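You operate a simulated robot arm through the tools that you are given. There is no shell and no other tool.

You run a simulated robot arm. Do the job below in one go: nothing can be reset, and whatever is moved stays where it is left.

Task
Pull out the board, wipe the powder off with the orange pad and wax its middle with the cream pad.
Fine: powder first; wax from the orange tin; pads back; push the board in. Where these are worked on the way, their far stop is far enough and under half their travel is too little: pull-out board. A coat counts when it lies all over at full strength: go over it till it gets no stronger. What is to be rubbed or washed off counts as gone when no trace of it is left.
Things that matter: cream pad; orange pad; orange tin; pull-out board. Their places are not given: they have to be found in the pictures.

The check looks at the end state, three seconds after you hand in, the way a careful person would. Anything else that was tipped, shoved, dropped, spilled or broken makes it a failure.

Robot
A 7-joint arm with a two-finger gripper, fixed in place. Base frame: the origin is on the floor under the middle of its stand, x ahead of it, y to its left, z up. Units: cm, rad, N and s.
With the tool pointing down near the work surface it reaches from about 34 to 78 cm from the base axis. Its first joint turns from -2.496 to 2.496 rad. Payload 2.45 kg.
Tool frame: the origin (TCP) lies between the finger pads and is the grasp point; the fingertips stand 2.6 cm ahead of it; z points along the fingers, y is the line along which they close. The gripper opens to 9.6 cm; its body begins 6.9 cm behind the TCP.
Orientation is that of the tool frame in the base frame, as a unit quaternion [x, y, z, w]. With the fingers straight down and closing along the base's y, the tool's x points along the base's -x, its y along +y and its z along -z.

Tools
- The arm moves only by the tool step_arm. Its argument "rows" is a list of rows, each a list of 3 entries, a list of its own where there are three numbers: the shift along the base's x, y, z in cm, then the turn, a rotation vector about the base's x, y, z in rad, then the closure, from 0 (fully open) to 1 (shut). In form: [[[x, y, z], [ax, ay, az], gripper], ...]. A call has 1 to 20 rows; each row is the pose to reach, as a shift and turn from the pose commanded when the call began. A row lasts 0.2 s, in which the tool goes at most 5 cm and 0.15 rad; a call with a longer step from one row to the next is refused whole, and so is a gripper value outside its range. Where a pose cannot be reached the arm comes as near as it can. A force on the tool above 40 N (or 10 N above the force at the start of the call, whichever is more), or a blocked arm, ends the call early, and 0.2 s more pass. Each finger travels about 5 cm/s and halts on what it meets, pressing with about 21 N; the grip force reading is that of the motor and also rises with nothing between the fingers. The clock runs only during rows and for 0.2 s after the last one: add rows that repeat a pose to give the fingers time. It gives the time, the measured TCP pose, the force on the tool (base axes), the opening and the grip force at its end, in the units of the frame above (readings bear some noise), with the torque about the TCP (base axes, N m) and any sound that the robot's microphone picked up.
- Cameras (640 x 400 px; columns grow to the right, rows downward): "scene" is fixed at [39.97, 50.08, 158.89]; the picture's right is [-1.00, -0.03, 0.00], its down [-0.01, 0.56, -0.83] and it looks along [0.02, -0.83, -0.56] (base axes); focal length 346 px, centre (320, 200). "wrist" rides on the gripper at [8.2, 0.3, -9.8] in the tool frame; the picture's right is [-0.04, 1.00, 0.00], its down [-0.73, -0.03, -0.68] and it looks along [-0.68, -0.03, 0.73] (tool axes); focal length 256 px, centre (320, 200).
- get_image(camera): a new picture of that camera. No time passes.
- lift_body(by): slides the trunk up (or, below 0, down) by that many cm; the arm rides with it, the base frame stays. It gives what a move gives, with no picture.
- pixel_to_xyz(camera, pixels): for up to 12 pixels [column, row] of the newest picture of that camera ("zoom" is the newest enlarged one), the place [x, y, z] in the base frame of the surface seen there, good to about 0.3 cm. No time passes.
- enlarge(camera, box): a new picture of the part [left, top, right, bottom] of that camera's present view, enlarged. No time passes.
- job_done(): hands the job in; it is judged then, once.

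Open the gripper and draw the arm clear of the work before you hand the job in, unless the task says otherwise.

The tools are called after ">>>" as a command line: name --argument value ..., lists and objects as JSON in quotes. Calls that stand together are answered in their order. step_arm: Moves the arm, as the interface text tells. Its arguments: {"type":"object","properties":{"rows":{"type":"array"}},"required":["rows"]} The other tools are called the same way: lift_body (by) moves the trunk up or down; get_image (camera) takes a picture; pixel_to_xyz (camera, pixels) gives the place of the surface under pixels of a picture; enlarge (camera, box) takes an enlarged picture of a part of a camera's view; job_done () hands the job in.

At the start:

```text
time_s: 0.0
position: [17.95, -46.14, 120.68]
tool_rot: [0.001, 1.0, -0.001, 0.0]
contact_force: [-0.5, 0.2, 0.1]
torque: [-0.01, -0.01, -0.02]
width: 9.65
gripper_force: 0.1
trunk travel left (down, up): [-57.5, 6.5]
```

scene: 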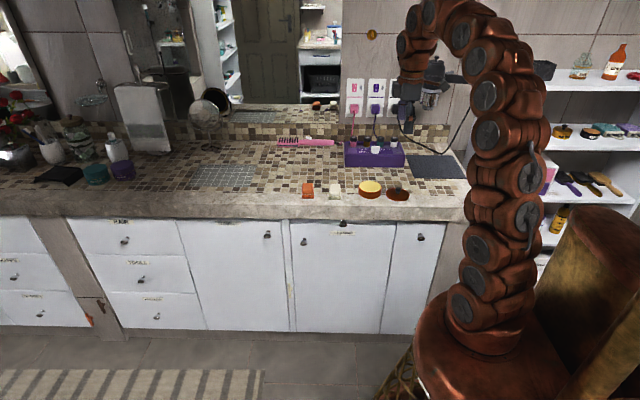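
wrist: 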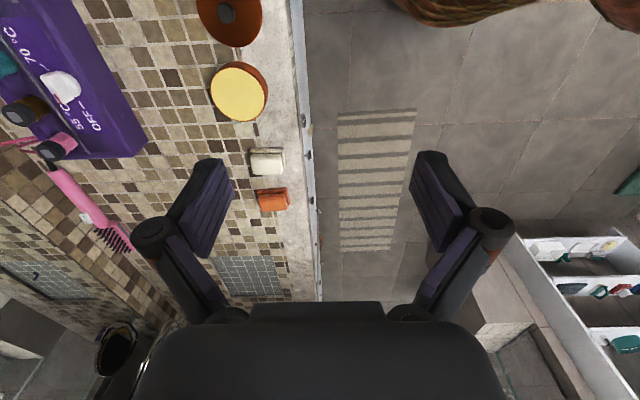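

The scene shows an orange pad near (307,190), a cream pad near (335,190), and tins at (369,188) and (398,193). I'll enlarge these areas to find the board and details.

>>> enlarge --camera "scene" --box '[260, 130, 480, 268]'

>>> enlarge --camera "scene" --box '[60, 200, 300, 350]'

>>> enlarge --camera "wrist" --box '[180, 0, 340, 100]'

>>> enlarge --camera "wrist" --box '[180, 120, 340, 300]'

```text
2.90 times, centred on (370, 199) of scene
```

zoom: 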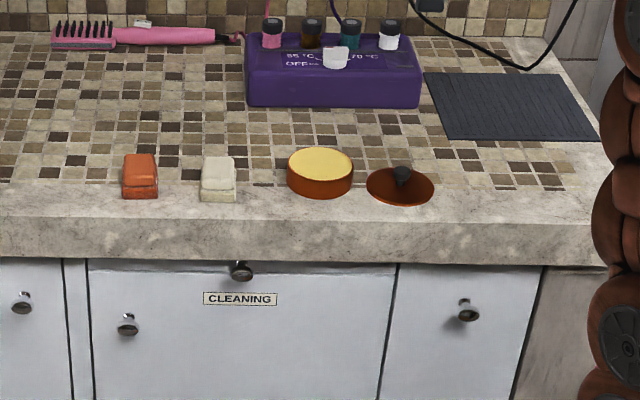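

```text
2.67 times, centred on (180, 275) of scene
```

zoom: 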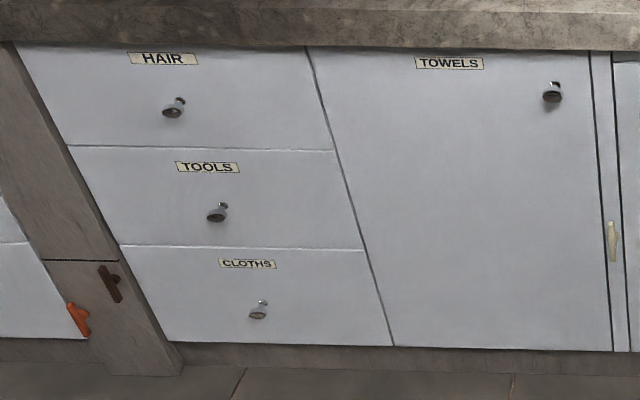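

```text
4.00 times, centred on (260, 50) of wrist
```

zoom: 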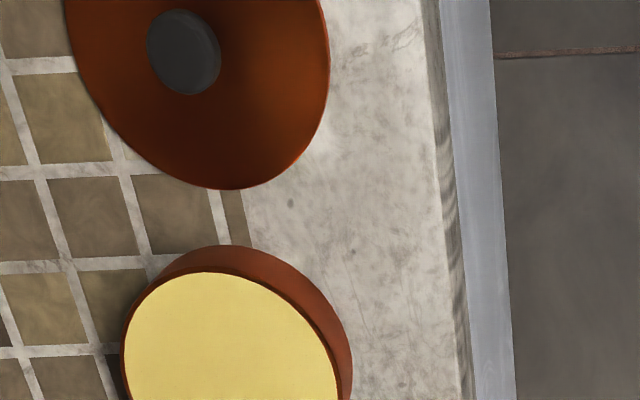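

```text
2.22 times, centred on (260, 210) of wrist
```

zoom: 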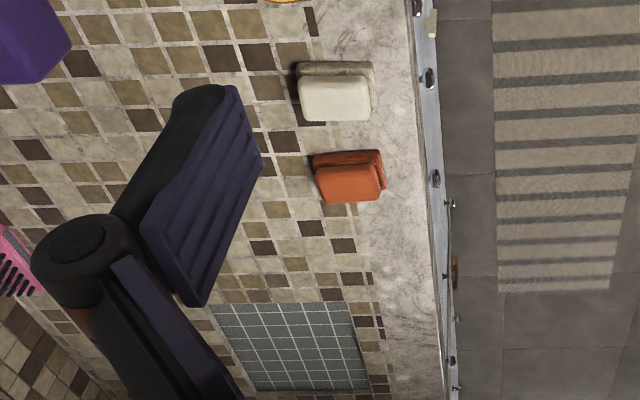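

The pull-out board seems to be the thin front under the counter with a knob at scene (343,222). I'll read places for the knob, pads and tins.

>>> pixel_to_xyz --camera "scene" --pixels '[[307, 186], [307, 194], [335, 187], [335, 196], [369, 185], [398, 194], [398, 188], [343, 224], [343, 208], [343, 250], [300, 200], [440, 165]]'

>>> enlarge --camera "scene" --box '[280, 200, 410, 280]'

```text
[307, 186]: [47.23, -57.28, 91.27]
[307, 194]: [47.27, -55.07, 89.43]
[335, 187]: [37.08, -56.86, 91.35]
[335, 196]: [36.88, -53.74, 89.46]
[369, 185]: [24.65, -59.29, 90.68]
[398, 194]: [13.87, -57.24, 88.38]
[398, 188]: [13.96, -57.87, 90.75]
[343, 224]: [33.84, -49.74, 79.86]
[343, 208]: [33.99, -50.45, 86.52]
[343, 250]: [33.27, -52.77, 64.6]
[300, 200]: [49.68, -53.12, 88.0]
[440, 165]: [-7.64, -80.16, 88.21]
```

```text
4.92 times, centred on (345, 240) of scene
```

zoom: 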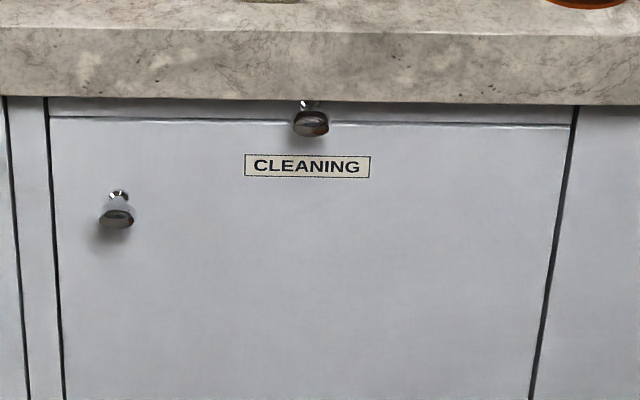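

The board front is the thin strip at zoom rows 97–120 with a knob at (310,122). I'll measure its corners and the knob, lip and door below.

>>> pixel_to_xyz --camera "zoom" --pixels '[[310, 104], [300, 120], [310, 126], [325, 122], [310, 133], [200, 92], [200, 108], [200, 118], [52, 108], [570, 115], [200, 130], [118, 215]]'

>>> get_image --camera "wrist"

```text
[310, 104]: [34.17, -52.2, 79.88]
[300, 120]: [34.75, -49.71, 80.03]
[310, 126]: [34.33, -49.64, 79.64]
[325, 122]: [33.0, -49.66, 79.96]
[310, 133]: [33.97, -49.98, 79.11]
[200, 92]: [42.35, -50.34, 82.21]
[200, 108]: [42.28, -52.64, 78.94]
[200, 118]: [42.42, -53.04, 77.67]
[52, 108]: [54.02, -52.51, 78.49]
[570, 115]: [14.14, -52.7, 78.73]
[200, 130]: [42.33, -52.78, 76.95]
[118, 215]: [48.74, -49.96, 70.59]
```

```text
taken
```

wrist: 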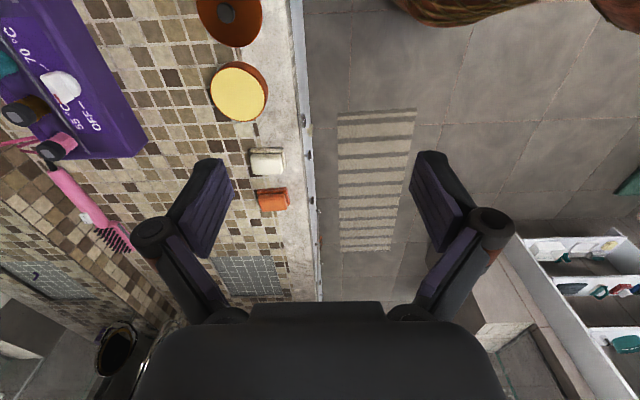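

The board front spans x≈14–54, z≈77.7–82, y≈-52.6, with the knob head at about (34, -50.2, 80). I'll lower the trunk by 15 cm to bring the arm nearer to working height and look again.

>>> lift_body --by -15

```text
time_s: 1.8
position: [17.86, -46.04, 105.77]
tool_rot: [0.0, 1.0, 0.0, -0.001]
contact_force: [-0.4, -0.2, -0.8]
torque: [0.05, 0.01, -0.02]
width: 9.6
gripper_force: 0.0
trunk travel left (down, up): [-42.5, 21.5]
```

The trunk moved to TCP z≈105.8. I'll move the tool over to x≈36, y≈-44 and take pictures of the pads.

>>> step_arm --rows '[[[4, 0, 0], [0, 0, 0], 0], [[8, 0, 0], [0, 0, 0], 0], [[12, 0, 0], [0, 0, 0], 0], [[16, 0, 0], [0, 0, 0], 0], [[20, 0, 0], [0, 0, 0], 0], [[24, 0, 0], [0, 0, 0], 0], [[24, 0, 0], [0, 0, 0], 0]]'

>>> get_image --camera "wrist"

>>> get_image --camera "scene"

```text
time_s: 3.4
position: [41.2, -45.41, 104.19]
tool_rot: [0.0, 1.0, 0.0, 0.0]
contact_force: [1.1, 0.5, 0.0]
torque: [0.01, 0.0, 0.02]
width: 9.6
gripper_force: 0.1
out of reach, approached as far as the arm can: row 6, 7
trunk travel left (down, up): [-42.5, 21.5]
```

```text
taken
```

wrist: 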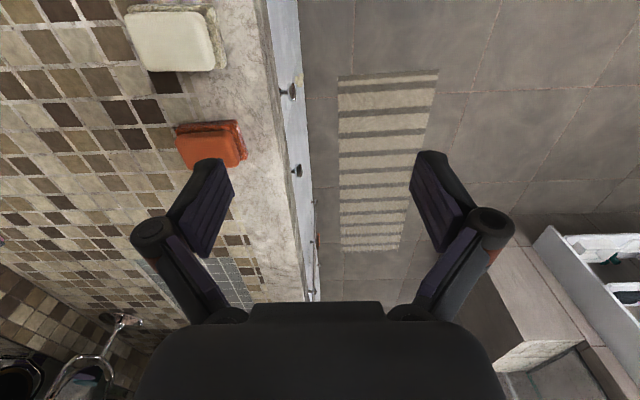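

```text
taken
```

scene: 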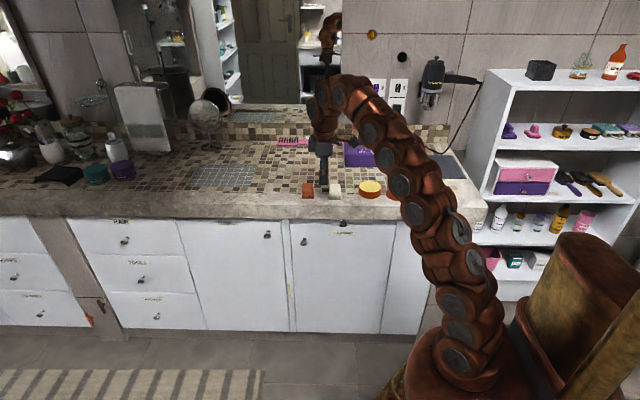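

The arm hit its reach limit at this height with the trunk down. I'll measure the arm's links to understand where the shoulder lies, and zoom on the pads in the wrist picture.

>>> pixel_to_xyz --camera "scene" --pixels '[[463, 355], [457, 312], [440, 230], [405, 185], [372, 132], [330, 100], [322, 148], [323, 175], [440, 380], [560, 300], [590, 380], [600, 240]]'

>>> enlarge --camera "wrist" --box '[110, 0, 310, 180]'

>>> enlarge --camera "scene" --box '[290, 170, 410, 210]'

```text
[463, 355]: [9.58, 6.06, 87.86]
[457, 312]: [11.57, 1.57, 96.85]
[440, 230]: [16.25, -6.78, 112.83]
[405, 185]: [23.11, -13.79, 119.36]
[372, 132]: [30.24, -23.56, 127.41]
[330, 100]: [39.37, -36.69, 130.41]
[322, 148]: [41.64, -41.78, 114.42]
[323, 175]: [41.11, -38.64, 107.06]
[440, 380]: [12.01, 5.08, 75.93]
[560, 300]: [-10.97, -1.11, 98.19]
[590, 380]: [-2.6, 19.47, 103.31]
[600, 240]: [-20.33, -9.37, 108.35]
```

```text
2.22 times, centred on (210, 90) of wrist
```

zoom: 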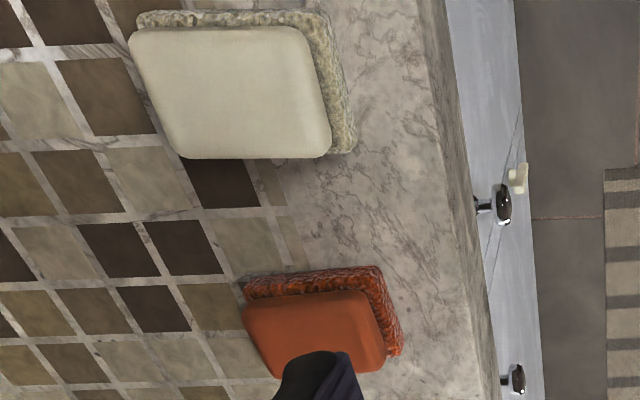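

```text
5.33 times, centred on (350, 190) of scene
```

zoom: 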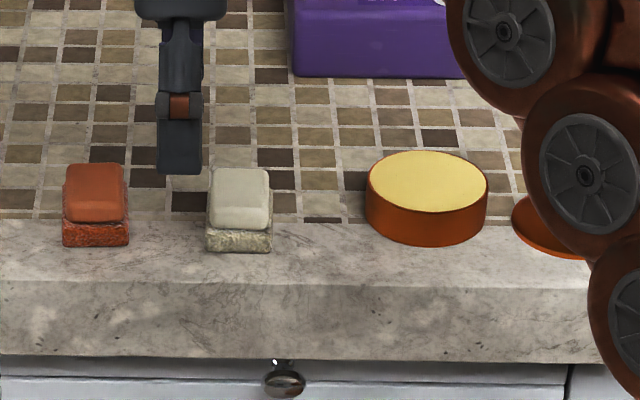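

The pads are sponge bases with a grip block on top. The trunk should be higher for reach, so I'll raise it by 15 again and then bring the tool over to in front of the counter.

>>> lift_body --by 15

>>> step_arm --rows '[[[-1, 2, -2], [0, 0, 0.14], 0], [[-2, 4, -4], [0, 0, 0.28], 0], [[-3, 6, -6], [0, 0, 0.42], 0], [[-4, 8, -8], [0, 0, 0.56], 0], [[-5, 9, -10], [0, 0, 0.7], 0], [[-6, 10, -12], [0, 0, 0.84], 0], [[-7, 10, -14], [0, 0, 0.98], 0], [[-7, 10, -16], [0, 0, 1.12], 0], [[-7, 10, -18], [0, 0, 1.26], 0], [[-7, 10, -20], [0, 0, 1.4], 0], [[-7, 10, -20], [0, 0, 1.5], 0], [[-7, 10, -20], [0, 0, 1.571], 0]]'

>>> get_image --camera "wrist"

>>> get_image --camera "scene"

```text
time_s: 5.1
position: [41.21, -45.38, 119.26]
tool_rot: [0.0, 1.0, 0.001, 0.0]
contact_force: [-0.3, 0.4, -0.3]
torque: [0.01, -0.01, 0.0]
width: 9.59
gripper_force: 0.0
trunk travel left (down, up): [-57.5, 6.5]
```

```text
time_s: 7.7
position: [34.08, -35.45, 99.13]
tool_rot: [0.707, -0.707, -0.001, 0.001]
contact_force: [-0.6, 0.8, -0.1]
torque: [-0.02, 0.01, -0.04]
width: 9.61
gripper_force: 0.0
trunk travel left (down, up): [-57.5, 6.5]
```

```text
taken
```

wrist: 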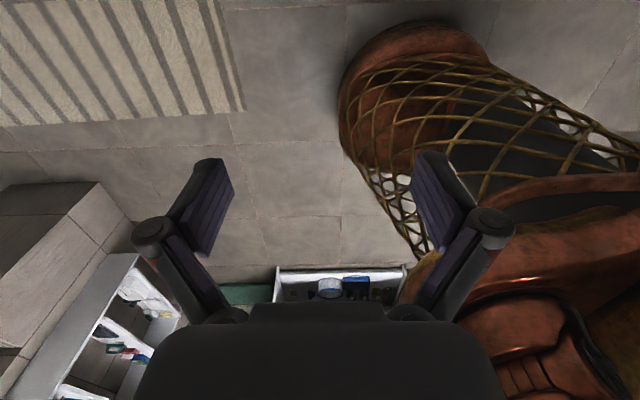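

```text
taken
```

scene: 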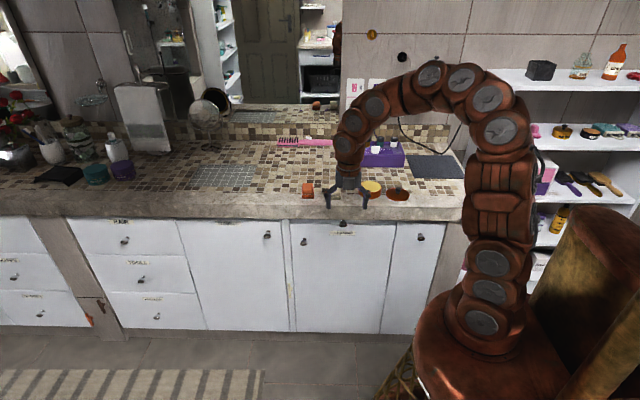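

The gripper now closes along base x, above and in front of the counter. I'll tilt it about 70° so that it points at the counter front, and look with the wrist camera.

>>> step_arm --rows '[[[0, 0, 0], [-0.136, 0, 0], 0], [[0, 0, -1], [-0.272, 0, 0], 0], [[0, 0, -2], [-0.408, 0, 0], 0], [[0, 0, -3], [-0.543, 0, 0], 0], [[0, 0, -4], [-0.679, 0, 0], 0], [[0, 0, -5], [-0.815, 0, 0], 0], [[0, 0, -7], [-0.951, 0, 0], 0], [[0, 0, -9], [-1.087, 0, 0], 0], [[0, 0, -11], [-1.222, 0, 0], 0], [[0, 0, -13], [-1.222, 0, 0], 0], [[0, 0, -14], [-1.222, 0, 0], 0]]'

>>> get_image --camera "wrist"

>>> get_image --camera "scene"

```text
time_s: 10.1
position: [34.93, -35.24, 85.44]
tool_rot: [0.579, -0.579, 0.406, 0.405]
contact_force: [0.0, 1.1, -1.0]
torque: [-0.02, 0.0, -0.02]
width: 9.58
gripper_force: 0.1
out of reach, approached as far as the arm can: row 7, 8, 9, 10, 11
trunk travel left (down, up): [-57.5, 6.5]
```

```text
taken
```

wrist: 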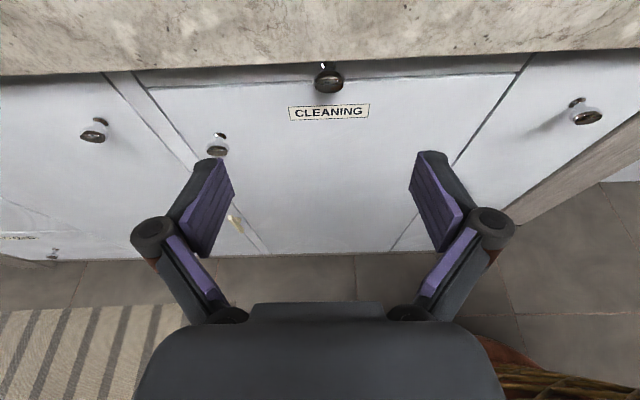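

```text
taken
```

scene: 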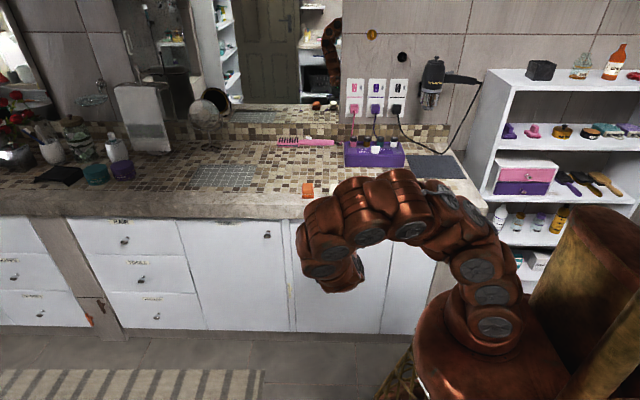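

The orientation is reached (70° tilt), slightly off in position because it's near the inner reach limit. The knob is at wrist (329,78); I'll advance toward it and check the measured pose.

>>> step_arm --rows '[[[0, -3, -1], [0, 0, 0], 0], [[0, -6, -2], [0, 0, 0], 0], [[0, -8, -2.7], [0, 0, 0], 0], [[0, -8, -2.7], [0, 0, 0], 0]]'

>>> get_image --camera "wrist"

```text
time_s: 11.1
position: [34.95, -43.46, 82.89]
tool_rot: [-0.579, 0.579, -0.406, -0.406]
contact_force: [-0.3, 0.3, 0.3]
torque: [0.0, -0.01, -0.01]
width: 9.6
gripper_force: 0.2
trunk travel left (down, up): [-57.5, 6.5]
```

```text
taken
```

wrist: 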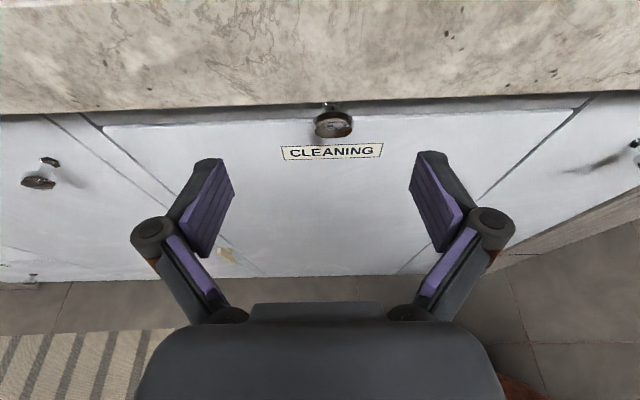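

The TCP is at (34.95,-43.46,82.89). I'll measure the knob in this closer wrist view.

>>> pixel_to_xyz --camera "wrist" --pixels '[[333, 124], [316, 125], [352, 123], [333, 136], [333, 113], [328, 104], [250, 112], [250, 100], [250, 122], [107, 120], [575, 110], [330, 95]]'

>>> enlarge --camera "wrist" --box '[280, 80, 400, 160]'

```text
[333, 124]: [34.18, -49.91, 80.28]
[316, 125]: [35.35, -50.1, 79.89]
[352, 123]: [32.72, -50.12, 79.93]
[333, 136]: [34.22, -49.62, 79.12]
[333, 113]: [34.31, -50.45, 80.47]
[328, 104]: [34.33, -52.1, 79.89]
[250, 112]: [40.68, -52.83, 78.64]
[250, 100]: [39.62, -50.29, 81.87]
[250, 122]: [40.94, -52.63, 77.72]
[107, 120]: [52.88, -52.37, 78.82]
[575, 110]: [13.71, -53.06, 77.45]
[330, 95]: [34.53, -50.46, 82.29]
```

```text
5.00 times, centred on (340, 120) of wrist
```

zoom: 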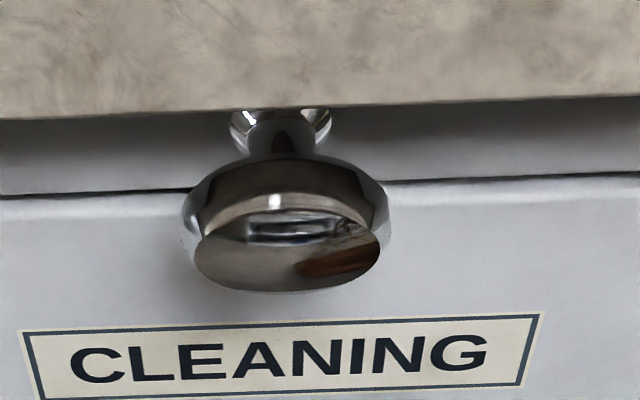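

The knob head is centred at about (34.1,-50.1,79.9) with radius ~1.4. I'll move in to it with TCP at (34.1,-49.2,80.2).

>>> step_arm --rows '[[[-0.85, -1, -1], [0, 0, 0], 0], [[-0.85, -3, -1.8], [0, 0, 0], 0], [[-0.85, -4.5, -2.4], [0, 0, 0], 0], [[-0.85, -5.7, -2.7], [0, 0, 0], 0], [[-0.85, -5.7, -2.7], [0, 0, 0], 0]]'

>>> get_image --camera "wrist"

```text
time_s: 12.3
position: [34.27, -49.09, 80.01]
tool_rot: [-0.579, 0.58, -0.405, -0.406]
contact_force: [-0.6, -0.3, 0.1]
torque: [-0.03, -0.03, 0.02]
width: 9.62
gripper_force: 0.0
trunk travel left (down, up): [-57.5, 6.5]
```

```text
taken
```

wrist: 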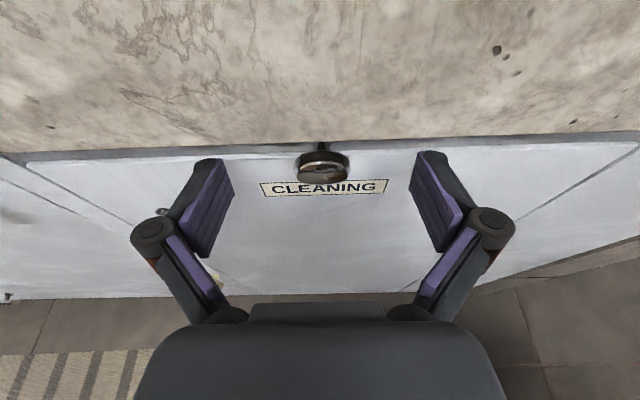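

The knob sits between the fingers at (323,165), slightly ahead of the pads' tips. I'll close the fingers on it.

>>> step_arm --rows '[[[0, -0.2, 0], [0, 0, 0], 0.3], [[0, -0.2, 0], [0, 0, 0], 0.6], [[0, -0.2, 0], [0, 0, 0], 0.8], [[0, -0.2, 0], [0, 0, 0], 0.9], [[0, -0.2, 0], [0, 0, 0], 1], [[0, -0.2, 0], [0, 0, 0], 1]]'

>>> get_image --camera "wrist"

```text
time_s: 13.7
position: [34.06, -49.15, 80.06]
tool_rot: [-0.579, 0.58, -0.405, -0.406]
contact_force: [-4.7, 2.2, -1.4]
torque: [0.03, 0.06, -0.11]
width: 3.26
gripper_force: 43.8
trunk travel left (down, up): [-57.5, 6.5]
```

```text
taken
```

wrist: 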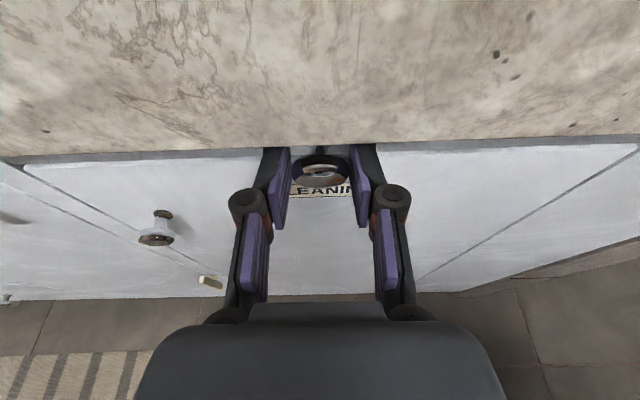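

The fingers hold the knob (width 3.26). I'll pull it straight toward +y by 8 cm.

>>> step_arm --rows '[[[0, 0.5, 0], [0, 0, 0], 1], [[0, 1.5, 0], [0, 0, 0], 1], [[0, 2.5, 0], [0, 0, 0], 1], [[0, 3.5, 0], [0, 0, 0], 1], [[0, 4.5, 0], [0, 0, 0], 1], [[0, 5.5, 0], [0, 0, 0], 1], [[0, 6.5, 0], [0, 0, 0], 1], [[0, 7.5, 0], [0, 0, 0], 1], [[0, 8, 0], [0, 0, 0], 1]]'

>>> get_image --camera "wrist"

>>> get_image --camera "scene"

```text
time_s: 15.7
position: [34.09, -41.23, 79.96]
tool_rot: [-0.579, 0.58, -0.405, -0.405]
contact_force: [-2.2, 0.4, -5.2]
torque: [0.25, 0.13, -0.01]
width: 3.28
gripper_force: 44.6
trunk travel left (down, up): [-57.5, 6.5]
```

```text
taken
```

wrist: 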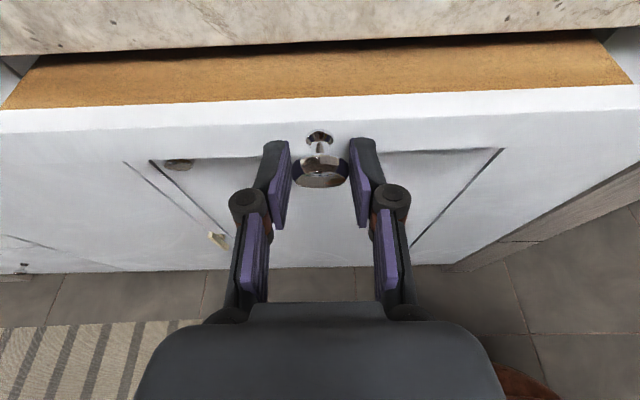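

```text
taken
```

scene: 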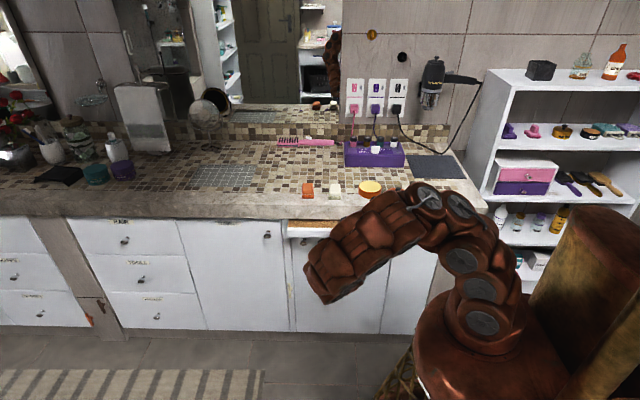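

The board slides out, showing its wooden top at wrist row ~75. I'll pull another 5 cm before changing the grip.

>>> step_arm --rows '[[[0, 1, 0], [0, 0, 0], 1], [[0, 2, 0], [0, 0, 0], 1], [[0, 3, 0], [0, 0, 0], 1], [[0, 4, 0], [0, 0, 0], 1], [[0, 5, 0], [0, 0, 0], 1], [[0, 5, 0], [0, 0, 0], 1]]'

>>> get_image --camera "wrist"

```text
time_s: 17.1
position: [34.14, -36.25, 80.05]
tool_rot: [0.579, -0.579, 0.405, 0.406]
contact_force: [1.2, 0.9, -5.9]
torque: [0.0, 0.15, 0.03]
width: 3.27
gripper_force: 45.2
trunk travel left (down, up): [-57.5, 6.5]
```

```text
taken
```

wrist: 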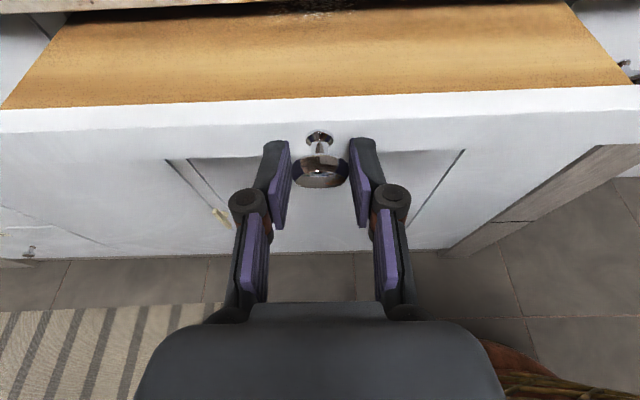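

The board slides well and dark powder shows at (320,5). I'll keep pulling another 5 cm, watching for a reach limit.

>>> step_arm --rows '[[[0, 1, 0], [0, 0, 0], 1], [[0, 2, 0], [0, 0, 0], 1], [[0, 3, 0], [0, 0, 0], 1], [[0, 4, 0], [0, 0, 0], 1], [[0, 5, 0], [0, 0, 0], 1], [[0, 5, 0], [0, 0, 0], 1]]'

>>> get_image --camera "wrist"

>>> get_image --camera "scene"

```text
time_s: 18.5
position: [34.12, -31.14, 80.02]
tool_rot: [0.58, -0.58, 0.405, 0.405]
contact_force: [-7.9, -0.3, -11.1]
torque: [0.43, -0.12, -0.18]
width: 3.27
gripper_force: 45.2
trunk travel left (down, up): [-57.5, 6.5]
```

```text
taken
```

wrist: 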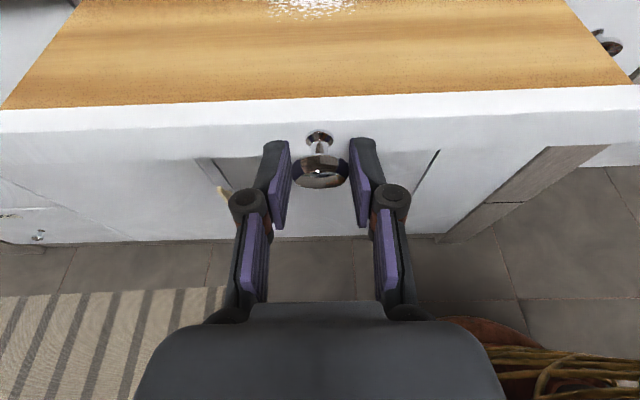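

```text
taken
```

scene: 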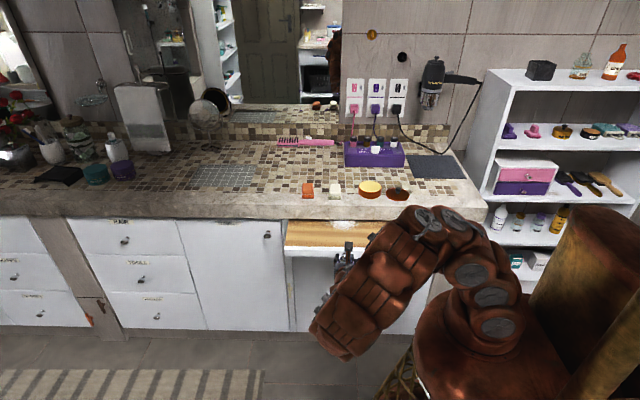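

White powder is visible at (305,5) and the board is about 18 cm out; the force stays modest. I'll continue pulling 4 cm.

>>> step_arm --rows '[[[0, 1, 0], [0, 0, 0], 1], [[0, 2, 0], [0, 0, 0], 1], [[0, 3, 0], [0, 0, 0], 1], [[0, 4, 0], [0, 0, 0], 1], [[0, 4, 0], [0, 0, 0], 1]]'

>>> get_image --camera "wrist"

```text
time_s: 19.7
position: [34.11, -27.25, 80.09]
tool_rot: [0.58, -0.579, 0.405, 0.405]
contact_force: [-4.6, 1.1, -17.1]
torque: [0.29, -0.03, -0.12]
width: 3.25
gripper_force: 45.0
trunk travel left (down, up): [-57.5, 6.5]
```

```text
taken
```

wrist: 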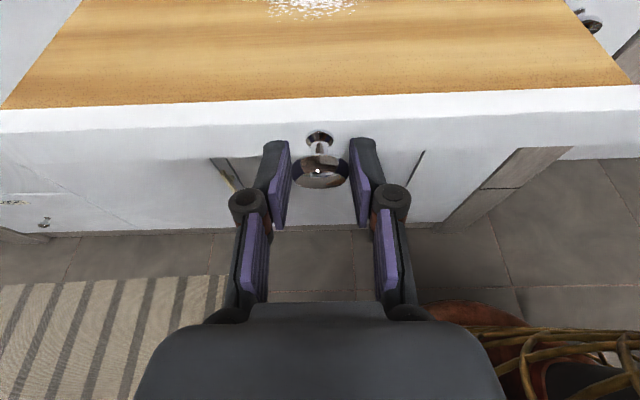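

The downward force on the tool is building (−17 N), so I'll ease the tool down 0.3 cm while pulling further.

>>> step_arm --rows '[[[0, 0, -0.2], [0, 0, 0], 1], [[0, 0.5, -0.3], [0, 0, 0], 1], [[0, 1, -0.3], [0, 0, 0], 1], [[0, 1.5, -0.3], [0, 0, 0], 1], [[0, 2, -0.3], [0, 0, 0], 1], [[0, 2, -0.3], [0, 0, 0], 1]]'

>>> get_image --camera "scene"

```text
time_s: 21.1
position: [34.16, -25.27, 79.91]
tool_rot: [-0.578, 0.579, -0.406, -0.407]
contact_force: [0.5, -2.4, 37.7]
torque: [-0.59, -0.03, 0.03]
width: 3.3
gripper_force: 45.5
trunk travel left (down, up): [-57.5, 6.5]
```

```text
taken
```

scene: 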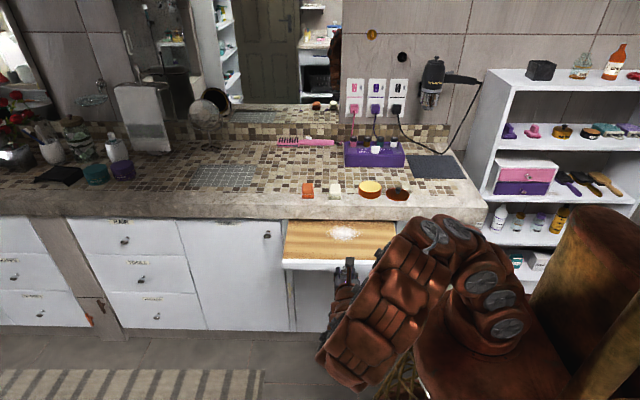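

The z stiffness is high (now +38 N), so I'll bring z back up 0.2 cm and continue pulling in smaller increments.

>>> step_arm --rows '[[[0, 0, 0.2], [0, 0, 0], 1], [[0, 0.5, 0.2], [0, 0, 0], 1], [[0, 1, 0.2], [0, 0, 0], 1], [[0, 1.5, 0.2], [0, 0, 0], 1], [[0, 2, 0.2], [0, 0, 0], 1], [[0, 2.5, 0.2], [0, 0, 0], 1], [[0, 3, 0.2], [0, 0, 0], 1], [[0, 3, 0.2], [0, 0, 0], 1]]'

>>> get_image --camera "wrist"

```text
time_s: 22.9
position: [34.07, -22.19, 79.91]
tool_rot: [0.579, -0.579, 0.406, 0.405]
contact_force: [3.0, -0.5, 10.2]
torque: [0.02, 0.03, 0.05]
width: 3.27
gripper_force: 45.1
trunk travel left (down, up): [-57.5, 6.5]
```

```text
taken
```

wrist: 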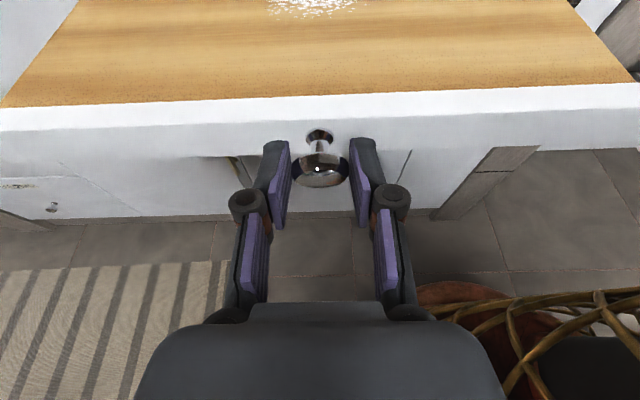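

Good, the force is down and the board still moves freely. I'll pull on in small steps to find the stop.

>>> step_arm --rows '[[[0, 0.5, 0], [0, 0, 0], 1], [[0, 1, 0], [0, 0, 0], 1], [[0, 1.5, 0], [0, 0, 0], 1], [[0, 2, 0], [0, 0, 0], 1], [[0, 2.5, 0], [0, 0, 0], 1], [[0, 3, 0], [0, 0, 0], 1], [[0, 3, 0], [0, 0, 0], 1]]'

>>> get_image --camera "scene"

```text
time_s: 24.5
position: [34.16, -19.14, 79.97]
tool_rot: [-0.579, 0.58, -0.405, -0.406]
contact_force: [-2.8, -1.1, -20.0]
torque: [-0.18, 0.01, -0.01]
width: 3.23
gripper_force: 45.6
trunk travel left (down, up): [-57.5, 6.5]
```

```text
taken
```

scene: 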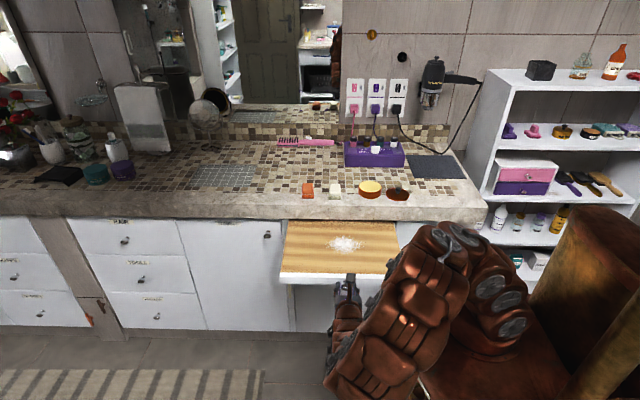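

The board is out ~30 cm, powder patch at scene (347,243). I'll ease z slightly and keep pulling to feel for the stop.

>>> step_arm --rows '[[[0, 0, -0.1], [0, 0, 0], 1], [[0, 0.5, -0.1], [0, 0, 0], 1], [[0, 1, -0.1], [0, 0, 0], 1], [[0, 1.5, -0.1], [0, 0, 0], 1], [[0, 2, -0.1], [0, 0, 0], 1], [[0, 2, -0.1], [0, 0, 0], 1]]'

>>> get_image --camera "wrist"

```text
time_s: 25.9
position: [34.15, -17.34, 79.91]
tool_rot: [-0.579, 0.579, -0.406, -0.406]
contact_force: [3.9, -1.0, 9.0]
torque: [0.11, 0.03, 0.05]
width: 3.26
gripper_force: 44.7
trunk travel left (down, up): [-57.5, 6.5]
```

```text
taken
```

wrist: 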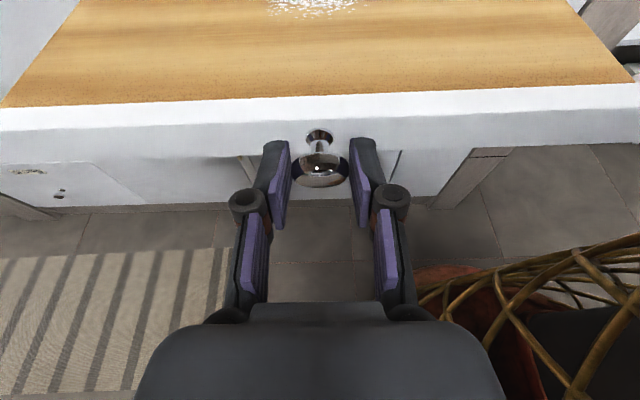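

It has come to y=-17.3 with little force; I'll try another 2 cm to see whether the stop is reached.

>>> step_arm --rows '[[[0, 0.5, 0], [0, 0, 0], 1], [[0, 1, 0], [0, 0, 0], 1], [[0, 1.5, 0], [0, 0, 0], 1], [[0, 2, 0], [0, 0, 0], 1], [[0, 2, 0], [0, 0, 0], 1]]'

>>> get_image --camera "wrist"

>>> get_image --camera "scene"

```text
time_s: 26.3
position: [33.98, -17.17, 79.9]
tool_rot: [0.579, -0.578, 0.405, 0.409]
contact_force: [17.2, -35.6, -11.2]
torque: [-0.12, 0.06, 0.07]
width: 3.27
gripper_force: 45.2
trunk travel left (down, up): [-57.5, 6.5]
stopped in row 1: the force on the tool passed its limit at 46 N (the readings are from after the stop); the commanded pose is now the measured one
```

```text
taken
```

wrist: 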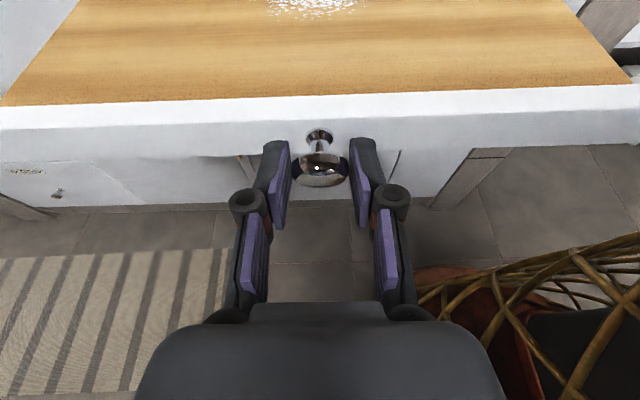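

```text
taken
```

scene: 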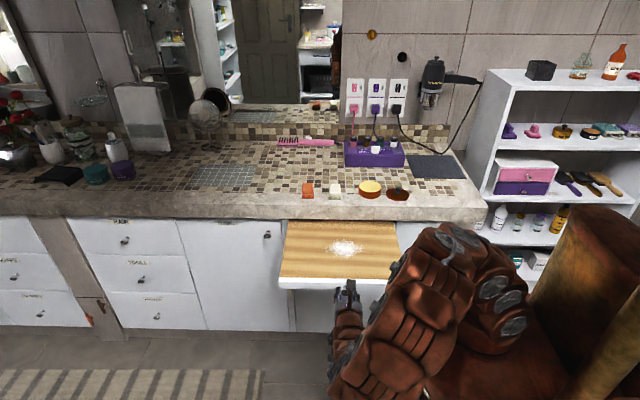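

The far stop was reached (35 N at y=-17.2, 32 cm travel). I'll relax slightly, open the fingers, and measure the board and powder in the scene picture.

>>> step_arm --rows '[[[0, -0.1, 0], [0, 0, 0], 0.9], [[0, -0.1, 0], [0, 0, 0], 0.5], [[0, -0.1, 0], [0, 0, 0], 0.2], [[0, -0.1, 0], [0, 0, 0], 0], [[0, -0.1, 0], [0, 0, 0], 0], [[0, -0.1, 0], [0, 0, 0], 0]]'

>>> pixel_to_xyz --camera "scene" --pixels '[[283, 220], [279, 276], [397, 223], [385, 279], [345, 248], [326, 248], [364, 248], [345, 239], [345, 256], [300, 280], [300, 284], [340, 275]]'

>>> enlarge --camera "scene" --box '[260, 200, 420, 300]'

```text
time_s: 27.7
position: [34.07, -17.04, 79.96]
tool_rot: [-0.578, 0.578, -0.406, -0.408]
contact_force: [-0.1, 0.0, 0.0]
torque: [0.03, -0.01, 0.01]
width: 9.59
gripper_force: 0.0
trunk travel left (down, up): [-57.5, 6.5]
```

```text
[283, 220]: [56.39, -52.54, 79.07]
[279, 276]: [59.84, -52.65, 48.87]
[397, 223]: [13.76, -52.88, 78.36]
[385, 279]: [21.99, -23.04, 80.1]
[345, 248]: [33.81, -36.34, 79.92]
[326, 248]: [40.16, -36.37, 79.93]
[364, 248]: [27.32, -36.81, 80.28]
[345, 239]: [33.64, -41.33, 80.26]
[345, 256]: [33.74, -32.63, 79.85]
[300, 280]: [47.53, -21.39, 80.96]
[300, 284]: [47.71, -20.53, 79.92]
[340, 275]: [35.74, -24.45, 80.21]
```

```text
4.00 times, centred on (340, 250) of scene
```

zoom: 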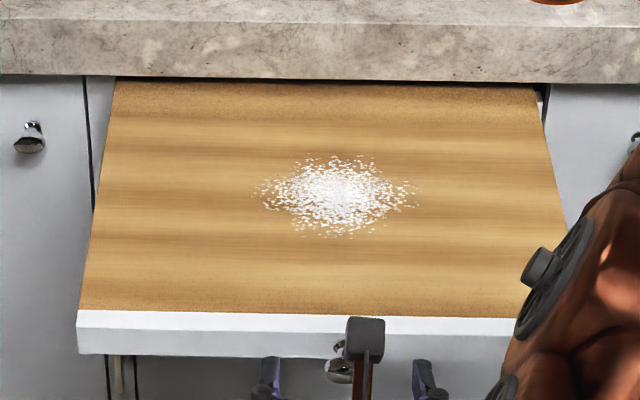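

The board top is at z≈80.1, with powder around (33.8,-36.5). The fingers are open; I'll rise straight up off the knob, then undo the tilt while rising.

>>> step_arm --rows '[[[0, 0.3, 1], [0, 0, 0], 0], [[0, 0.3, 3], [0, 0, 0], 0], [[0, 0.3, 5], [0, 0, 0], 0], [[0, 0.3, 7], [0, 0, 0], 0], [[0, 0.3, 9], [0, 0, 0], 0], [[0, 0.3, 11], [0.136, 0, 0], 0], [[0, 0, 13], [0.272, 0, 0], 0], [[0, -1, 15], [0.408, 0, 0], 0], [[0, -3, 17], [0.543, 0, 0], 0], [[0, -5, 18], [0.679, 0, 0], 0], [[0, -7, 19], [0.815, 0, 0], 0], [[0, -9, 20], [0.951, 0, 0], 0], [[0, -11, 20], [1.087, 0, 0], 0], [[0, -13, 20], [1.222, 0, 0], 0], [[0, -13, 20], [1.222, 0, 0], 0]]'

>>> get_image --camera "scene"

>>> get_image --camera "wrist"

```text
time_s: 30.9
position: [33.95, -30.12, 100.0]
tool_rot: [0.707, -0.707, 0.0, 0.003]
contact_force: [0.1, -0.4, -1.0]
torque: [0.02, 0.04, 0.0]
width: 9.62
gripper_force: 0.0
out of reach, approached as far as the arm can: row 4, 5, 6, 7, 8, 9
trunk travel left (down, up): [-57.5, 6.5]
```

```text
taken
```

scene: 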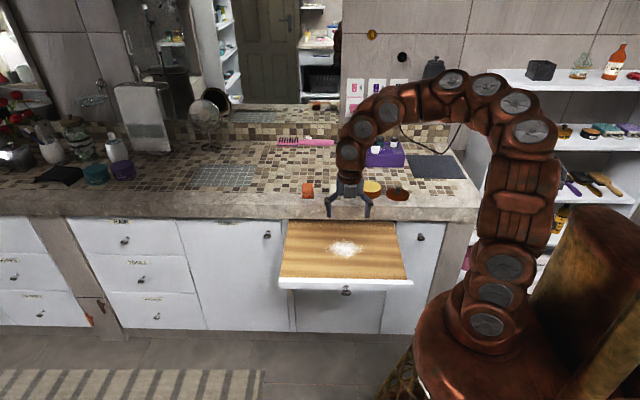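

```text
taken
```

wrist: 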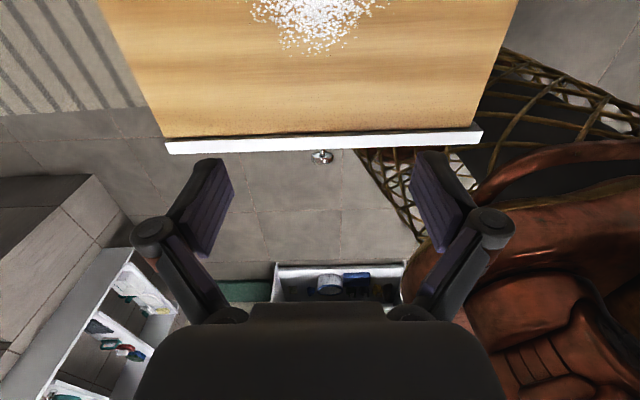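

The board is fully out and clear. Now I'll zoom on the pads and tin in the scene view for precise measurement.

>>> enlarge --camera "scene" --box '[295, 175, 415, 210]'

```text
5.33 times, centred on (355, 192) of scene
```

zoom: 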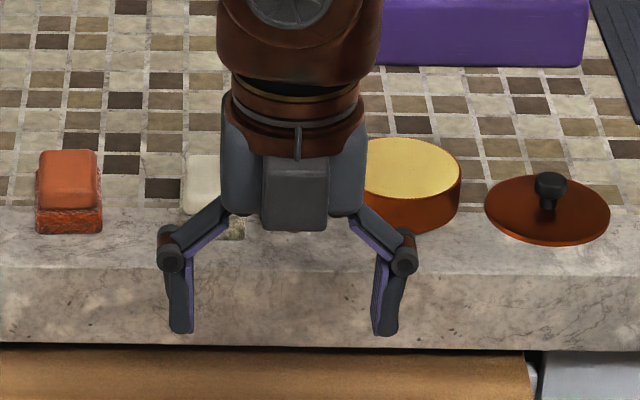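

The tin with yellow wax is open, its lid lies beside it. I'll measure the orange pad's edges and the tin's rim.

>>> pixel_to_xyz --camera "zoom" --pixels '[[42, 155], [97, 155], [40, 200], [99, 200], [37, 228], [102, 228], [70, 178], [70, 220], [69, 150], [415, 160], [457, 175], [415, 215]]'

>>> step_arm --rows '[[[0, 0, 2], [0, 0, -0.15], 0], [[0, 0, 4], [0, 0, -0.3], 0], [[0, 0, 6], [0, 0, -0.45], 0], [[0, 0, 8], [0, 0, -0.6], 0], [[0, 0, 8], [0, 0, -0.75], 0], [[0, 0, 8], [0, 0, -0.9], 0], [[0, 0, 8], [0, 0, -1.05], 0], [[0, 0, 8], [0, 0, -1.2], 0], [[0, 0, 8], [0, 0, -1.35], 0], [[0, 0, 8], [0, 0, -1.5], 0], [[0, 0, 8], [0, 0, -1.571], 0]]'

```text
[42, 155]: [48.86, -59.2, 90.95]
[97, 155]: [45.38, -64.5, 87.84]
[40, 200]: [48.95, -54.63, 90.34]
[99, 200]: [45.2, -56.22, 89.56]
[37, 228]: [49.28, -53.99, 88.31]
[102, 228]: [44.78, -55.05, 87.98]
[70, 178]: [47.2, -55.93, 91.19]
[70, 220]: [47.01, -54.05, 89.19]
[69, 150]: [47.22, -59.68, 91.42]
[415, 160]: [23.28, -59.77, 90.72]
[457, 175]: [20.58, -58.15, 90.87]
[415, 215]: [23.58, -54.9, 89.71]
```

```text
time_s: 33.3
position: [34.01, -30.16, 107.97]
tool_rot: [0.0, 1.0, 0.001, -0.001]
contact_force: [-0.1, -0.4, -1.0]
torque: [-0.02, 0.0, 0.0]
width: 9.62
gripper_force: 0.1
trunk travel left (down, up): [-57.5, 6.5]
```

The orange pad block is centred about (47.1,-57), about 3.7 cm across x, top z≈91.3. I'll turn another quarter so that the fingers close along x with the camera on the near side.

>>> step_arm --rows '[[[1, 0, 0], [0, 0, -0.15], 0], [[2, 0, 0], [0, 0, -0.3], 0], [[3, 0, 0], [0, 0, -0.45], 0], [[4, 0, 0], [0, 0, -0.6], 0], [[5, 0, 0], [0, 0, -0.75], 0], [[6, 0, 0], [0, 0, -0.9], 0], [[7, 0, 0], [0, 0, -1.05], 0], [[8, 0, 0], [0, 0, -1.2], 0], [[8, 0, 0], [0, 0, -1.35], 0], [[8, 0, 0], [0, 0, -1.5], 0], [[8, 0, 0], [0, 0, -1.571], 0]]'

>>> get_image --camera "wrist"

>>> get_image --camera "scene"

```text
time_s: 35.7
position: [42.0, -30.1, 107.98]
tool_rot: [0.707, 0.707, 0.002, -0.002]
contact_force: [0.3, 0.1, -0.1]
torque: [0.01, -0.01, 0.01]
width: 9.59
gripper_force: 0.1
trunk travel left (down, up): [-57.5, 6.5]
```

```text
taken
```

wrist: 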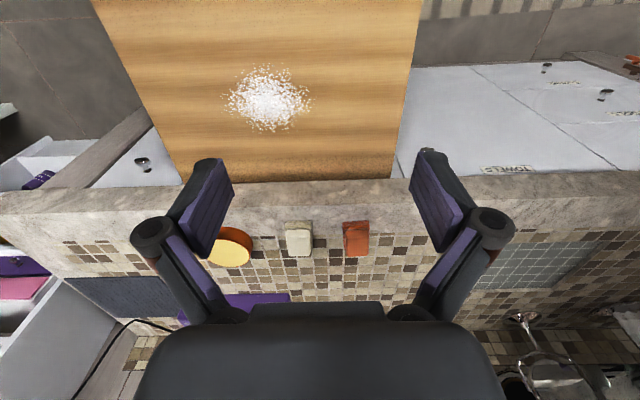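

```text
taken
```

scene: 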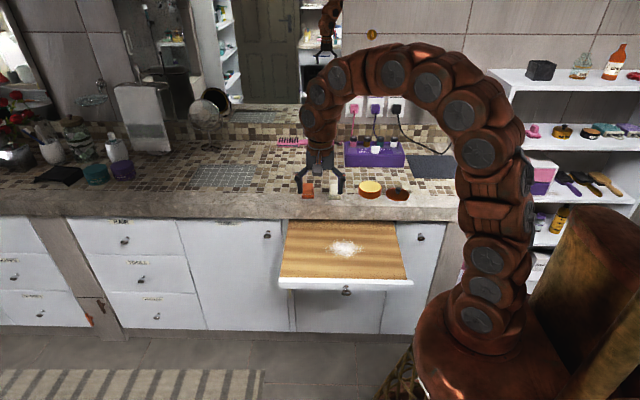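

The wrist camera now sees pads at (357,238) orange and (298,238) cream. I'll move above the orange pad at TCP (47.1,-57,101).

>>> step_arm --rows '[[[1, -4, 0], [0, 0, 0], 0.2], [[2, -8, 0], [0, 0, 0], 0.2], [[3, -12, -1], [0, 0, 0], 0.2], [[4, -16, -2], [0, 0, 0], 0.2], [[5, -20, -4], [0, 0, 0], 0.2], [[5.1, -24, -5], [0, 0, 0], 0.2], [[5.1, -27, -7], [0, 0, 0], 0.2], [[5.1, -27, -7], [0, 0, 0], 0.2]]'

>>> get_image --camera "wrist"

>>> get_image --camera "scene"

```text
time_s: 37.5
position: [47.05, -57.18, 100.91]
tool_rot: [0.706, 0.708, 0.002, -0.001]
contact_force: [0.2, -0.6, -0.6]
torque: [0.03, -0.01, 0.02]
width: 7.69
gripper_force: 0.0
trunk travel left (down, up): [-57.5, 6.5]
```

```text
taken
```

wrist: 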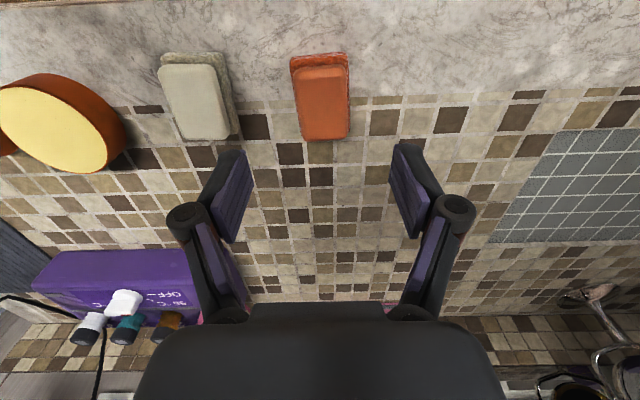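

```text
taken
```

scene: 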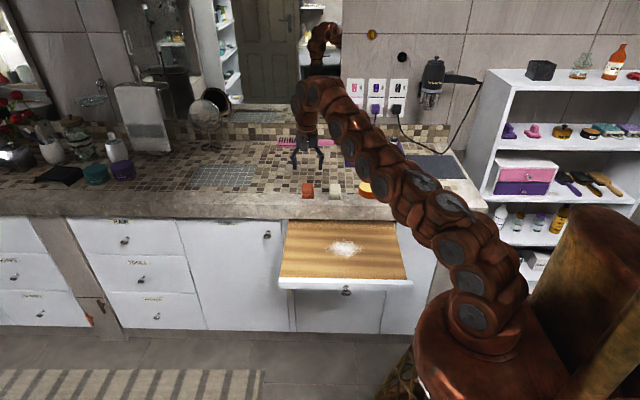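

The orange pad is at wrist (322,97). I'll measure both pads' corners and the tin here, and enlarge them for shape.

>>> pixel_to_xyz --camera "wrist" --pixels '[[297, 72], [346, 70], [300, 136], [346, 134], [322, 100], [320, 62], [291, 62], [349, 58], [198, 100], [165, 70], [215, 68], [205, 136]]'

>>> enlarge --camera "wrist" --box '[150, 30, 370, 160]'

```text
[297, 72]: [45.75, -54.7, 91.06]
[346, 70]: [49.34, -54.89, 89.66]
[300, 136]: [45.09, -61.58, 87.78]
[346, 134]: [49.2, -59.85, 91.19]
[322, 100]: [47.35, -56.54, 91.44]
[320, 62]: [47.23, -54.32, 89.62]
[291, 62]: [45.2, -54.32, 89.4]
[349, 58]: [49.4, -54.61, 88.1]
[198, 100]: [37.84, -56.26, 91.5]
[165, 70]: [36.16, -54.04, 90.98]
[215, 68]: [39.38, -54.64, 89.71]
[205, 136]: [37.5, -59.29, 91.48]
```

```text
2.91 times, centred on (260, 95) of wrist
```

zoom: 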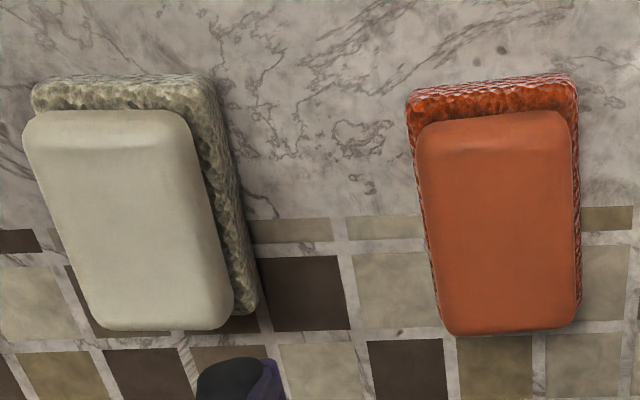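

Orange block centre ≈ (47.2,-57.2), top z 91.4, base bottom 88. I'll descend to TCP z≈92.2 (tips ~89.6, around the block above the sponge) and close.

>>> step_arm --rows '[[[0.1, 0, -2], [0, 0, 0], 0.2], [[0.1, 0, -4], [0, 0, 0], 0.2], [[0.1, 0, -6], [0, 0, 0], 0.2], [[0.1, 0, -7.5], [0, 0, 0], 0.2], [[0.1, 0, -8.6], [0, 0, 0], 0.2], [[0.1, 0, -8.6], [0, 0, 0], 0.2]]'

>>> get_image --camera "wrist"

>>> enlarge --camera "scene" --box '[270, 150, 370, 210]'

```text
time_s: 38.9
position: [47.25, -57.22, 92.32]
tool_rot: [0.707, 0.707, 0.003, -0.001]
contact_force: [0.4, 0.7, -0.7]
torque: [0.0, -0.03, 0.01]
width: 7.7
gripper_force: 0.1
trunk travel left (down, up): [-57.5, 6.5]
```

```text
taken
```

wrist: 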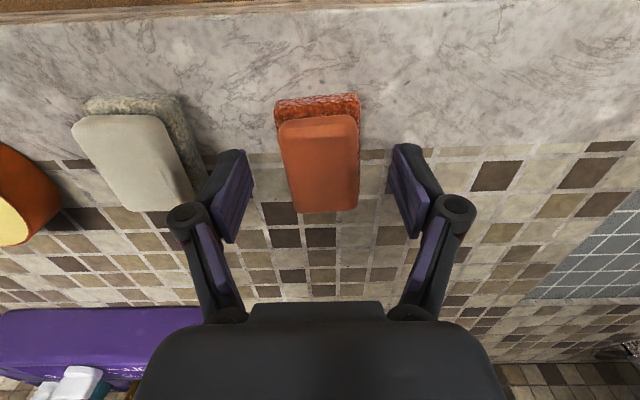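

```text
6.40 times, centred on (320, 180) of scene
```

zoom: 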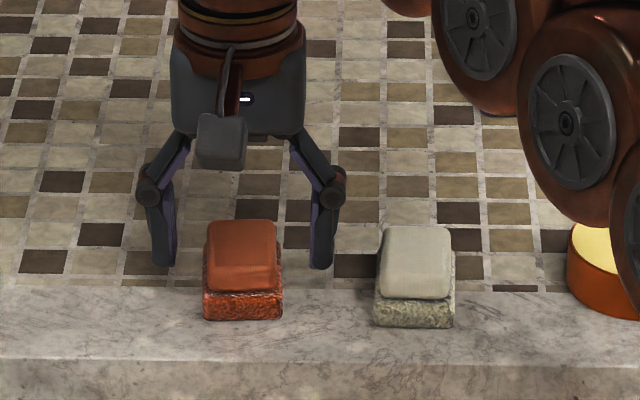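

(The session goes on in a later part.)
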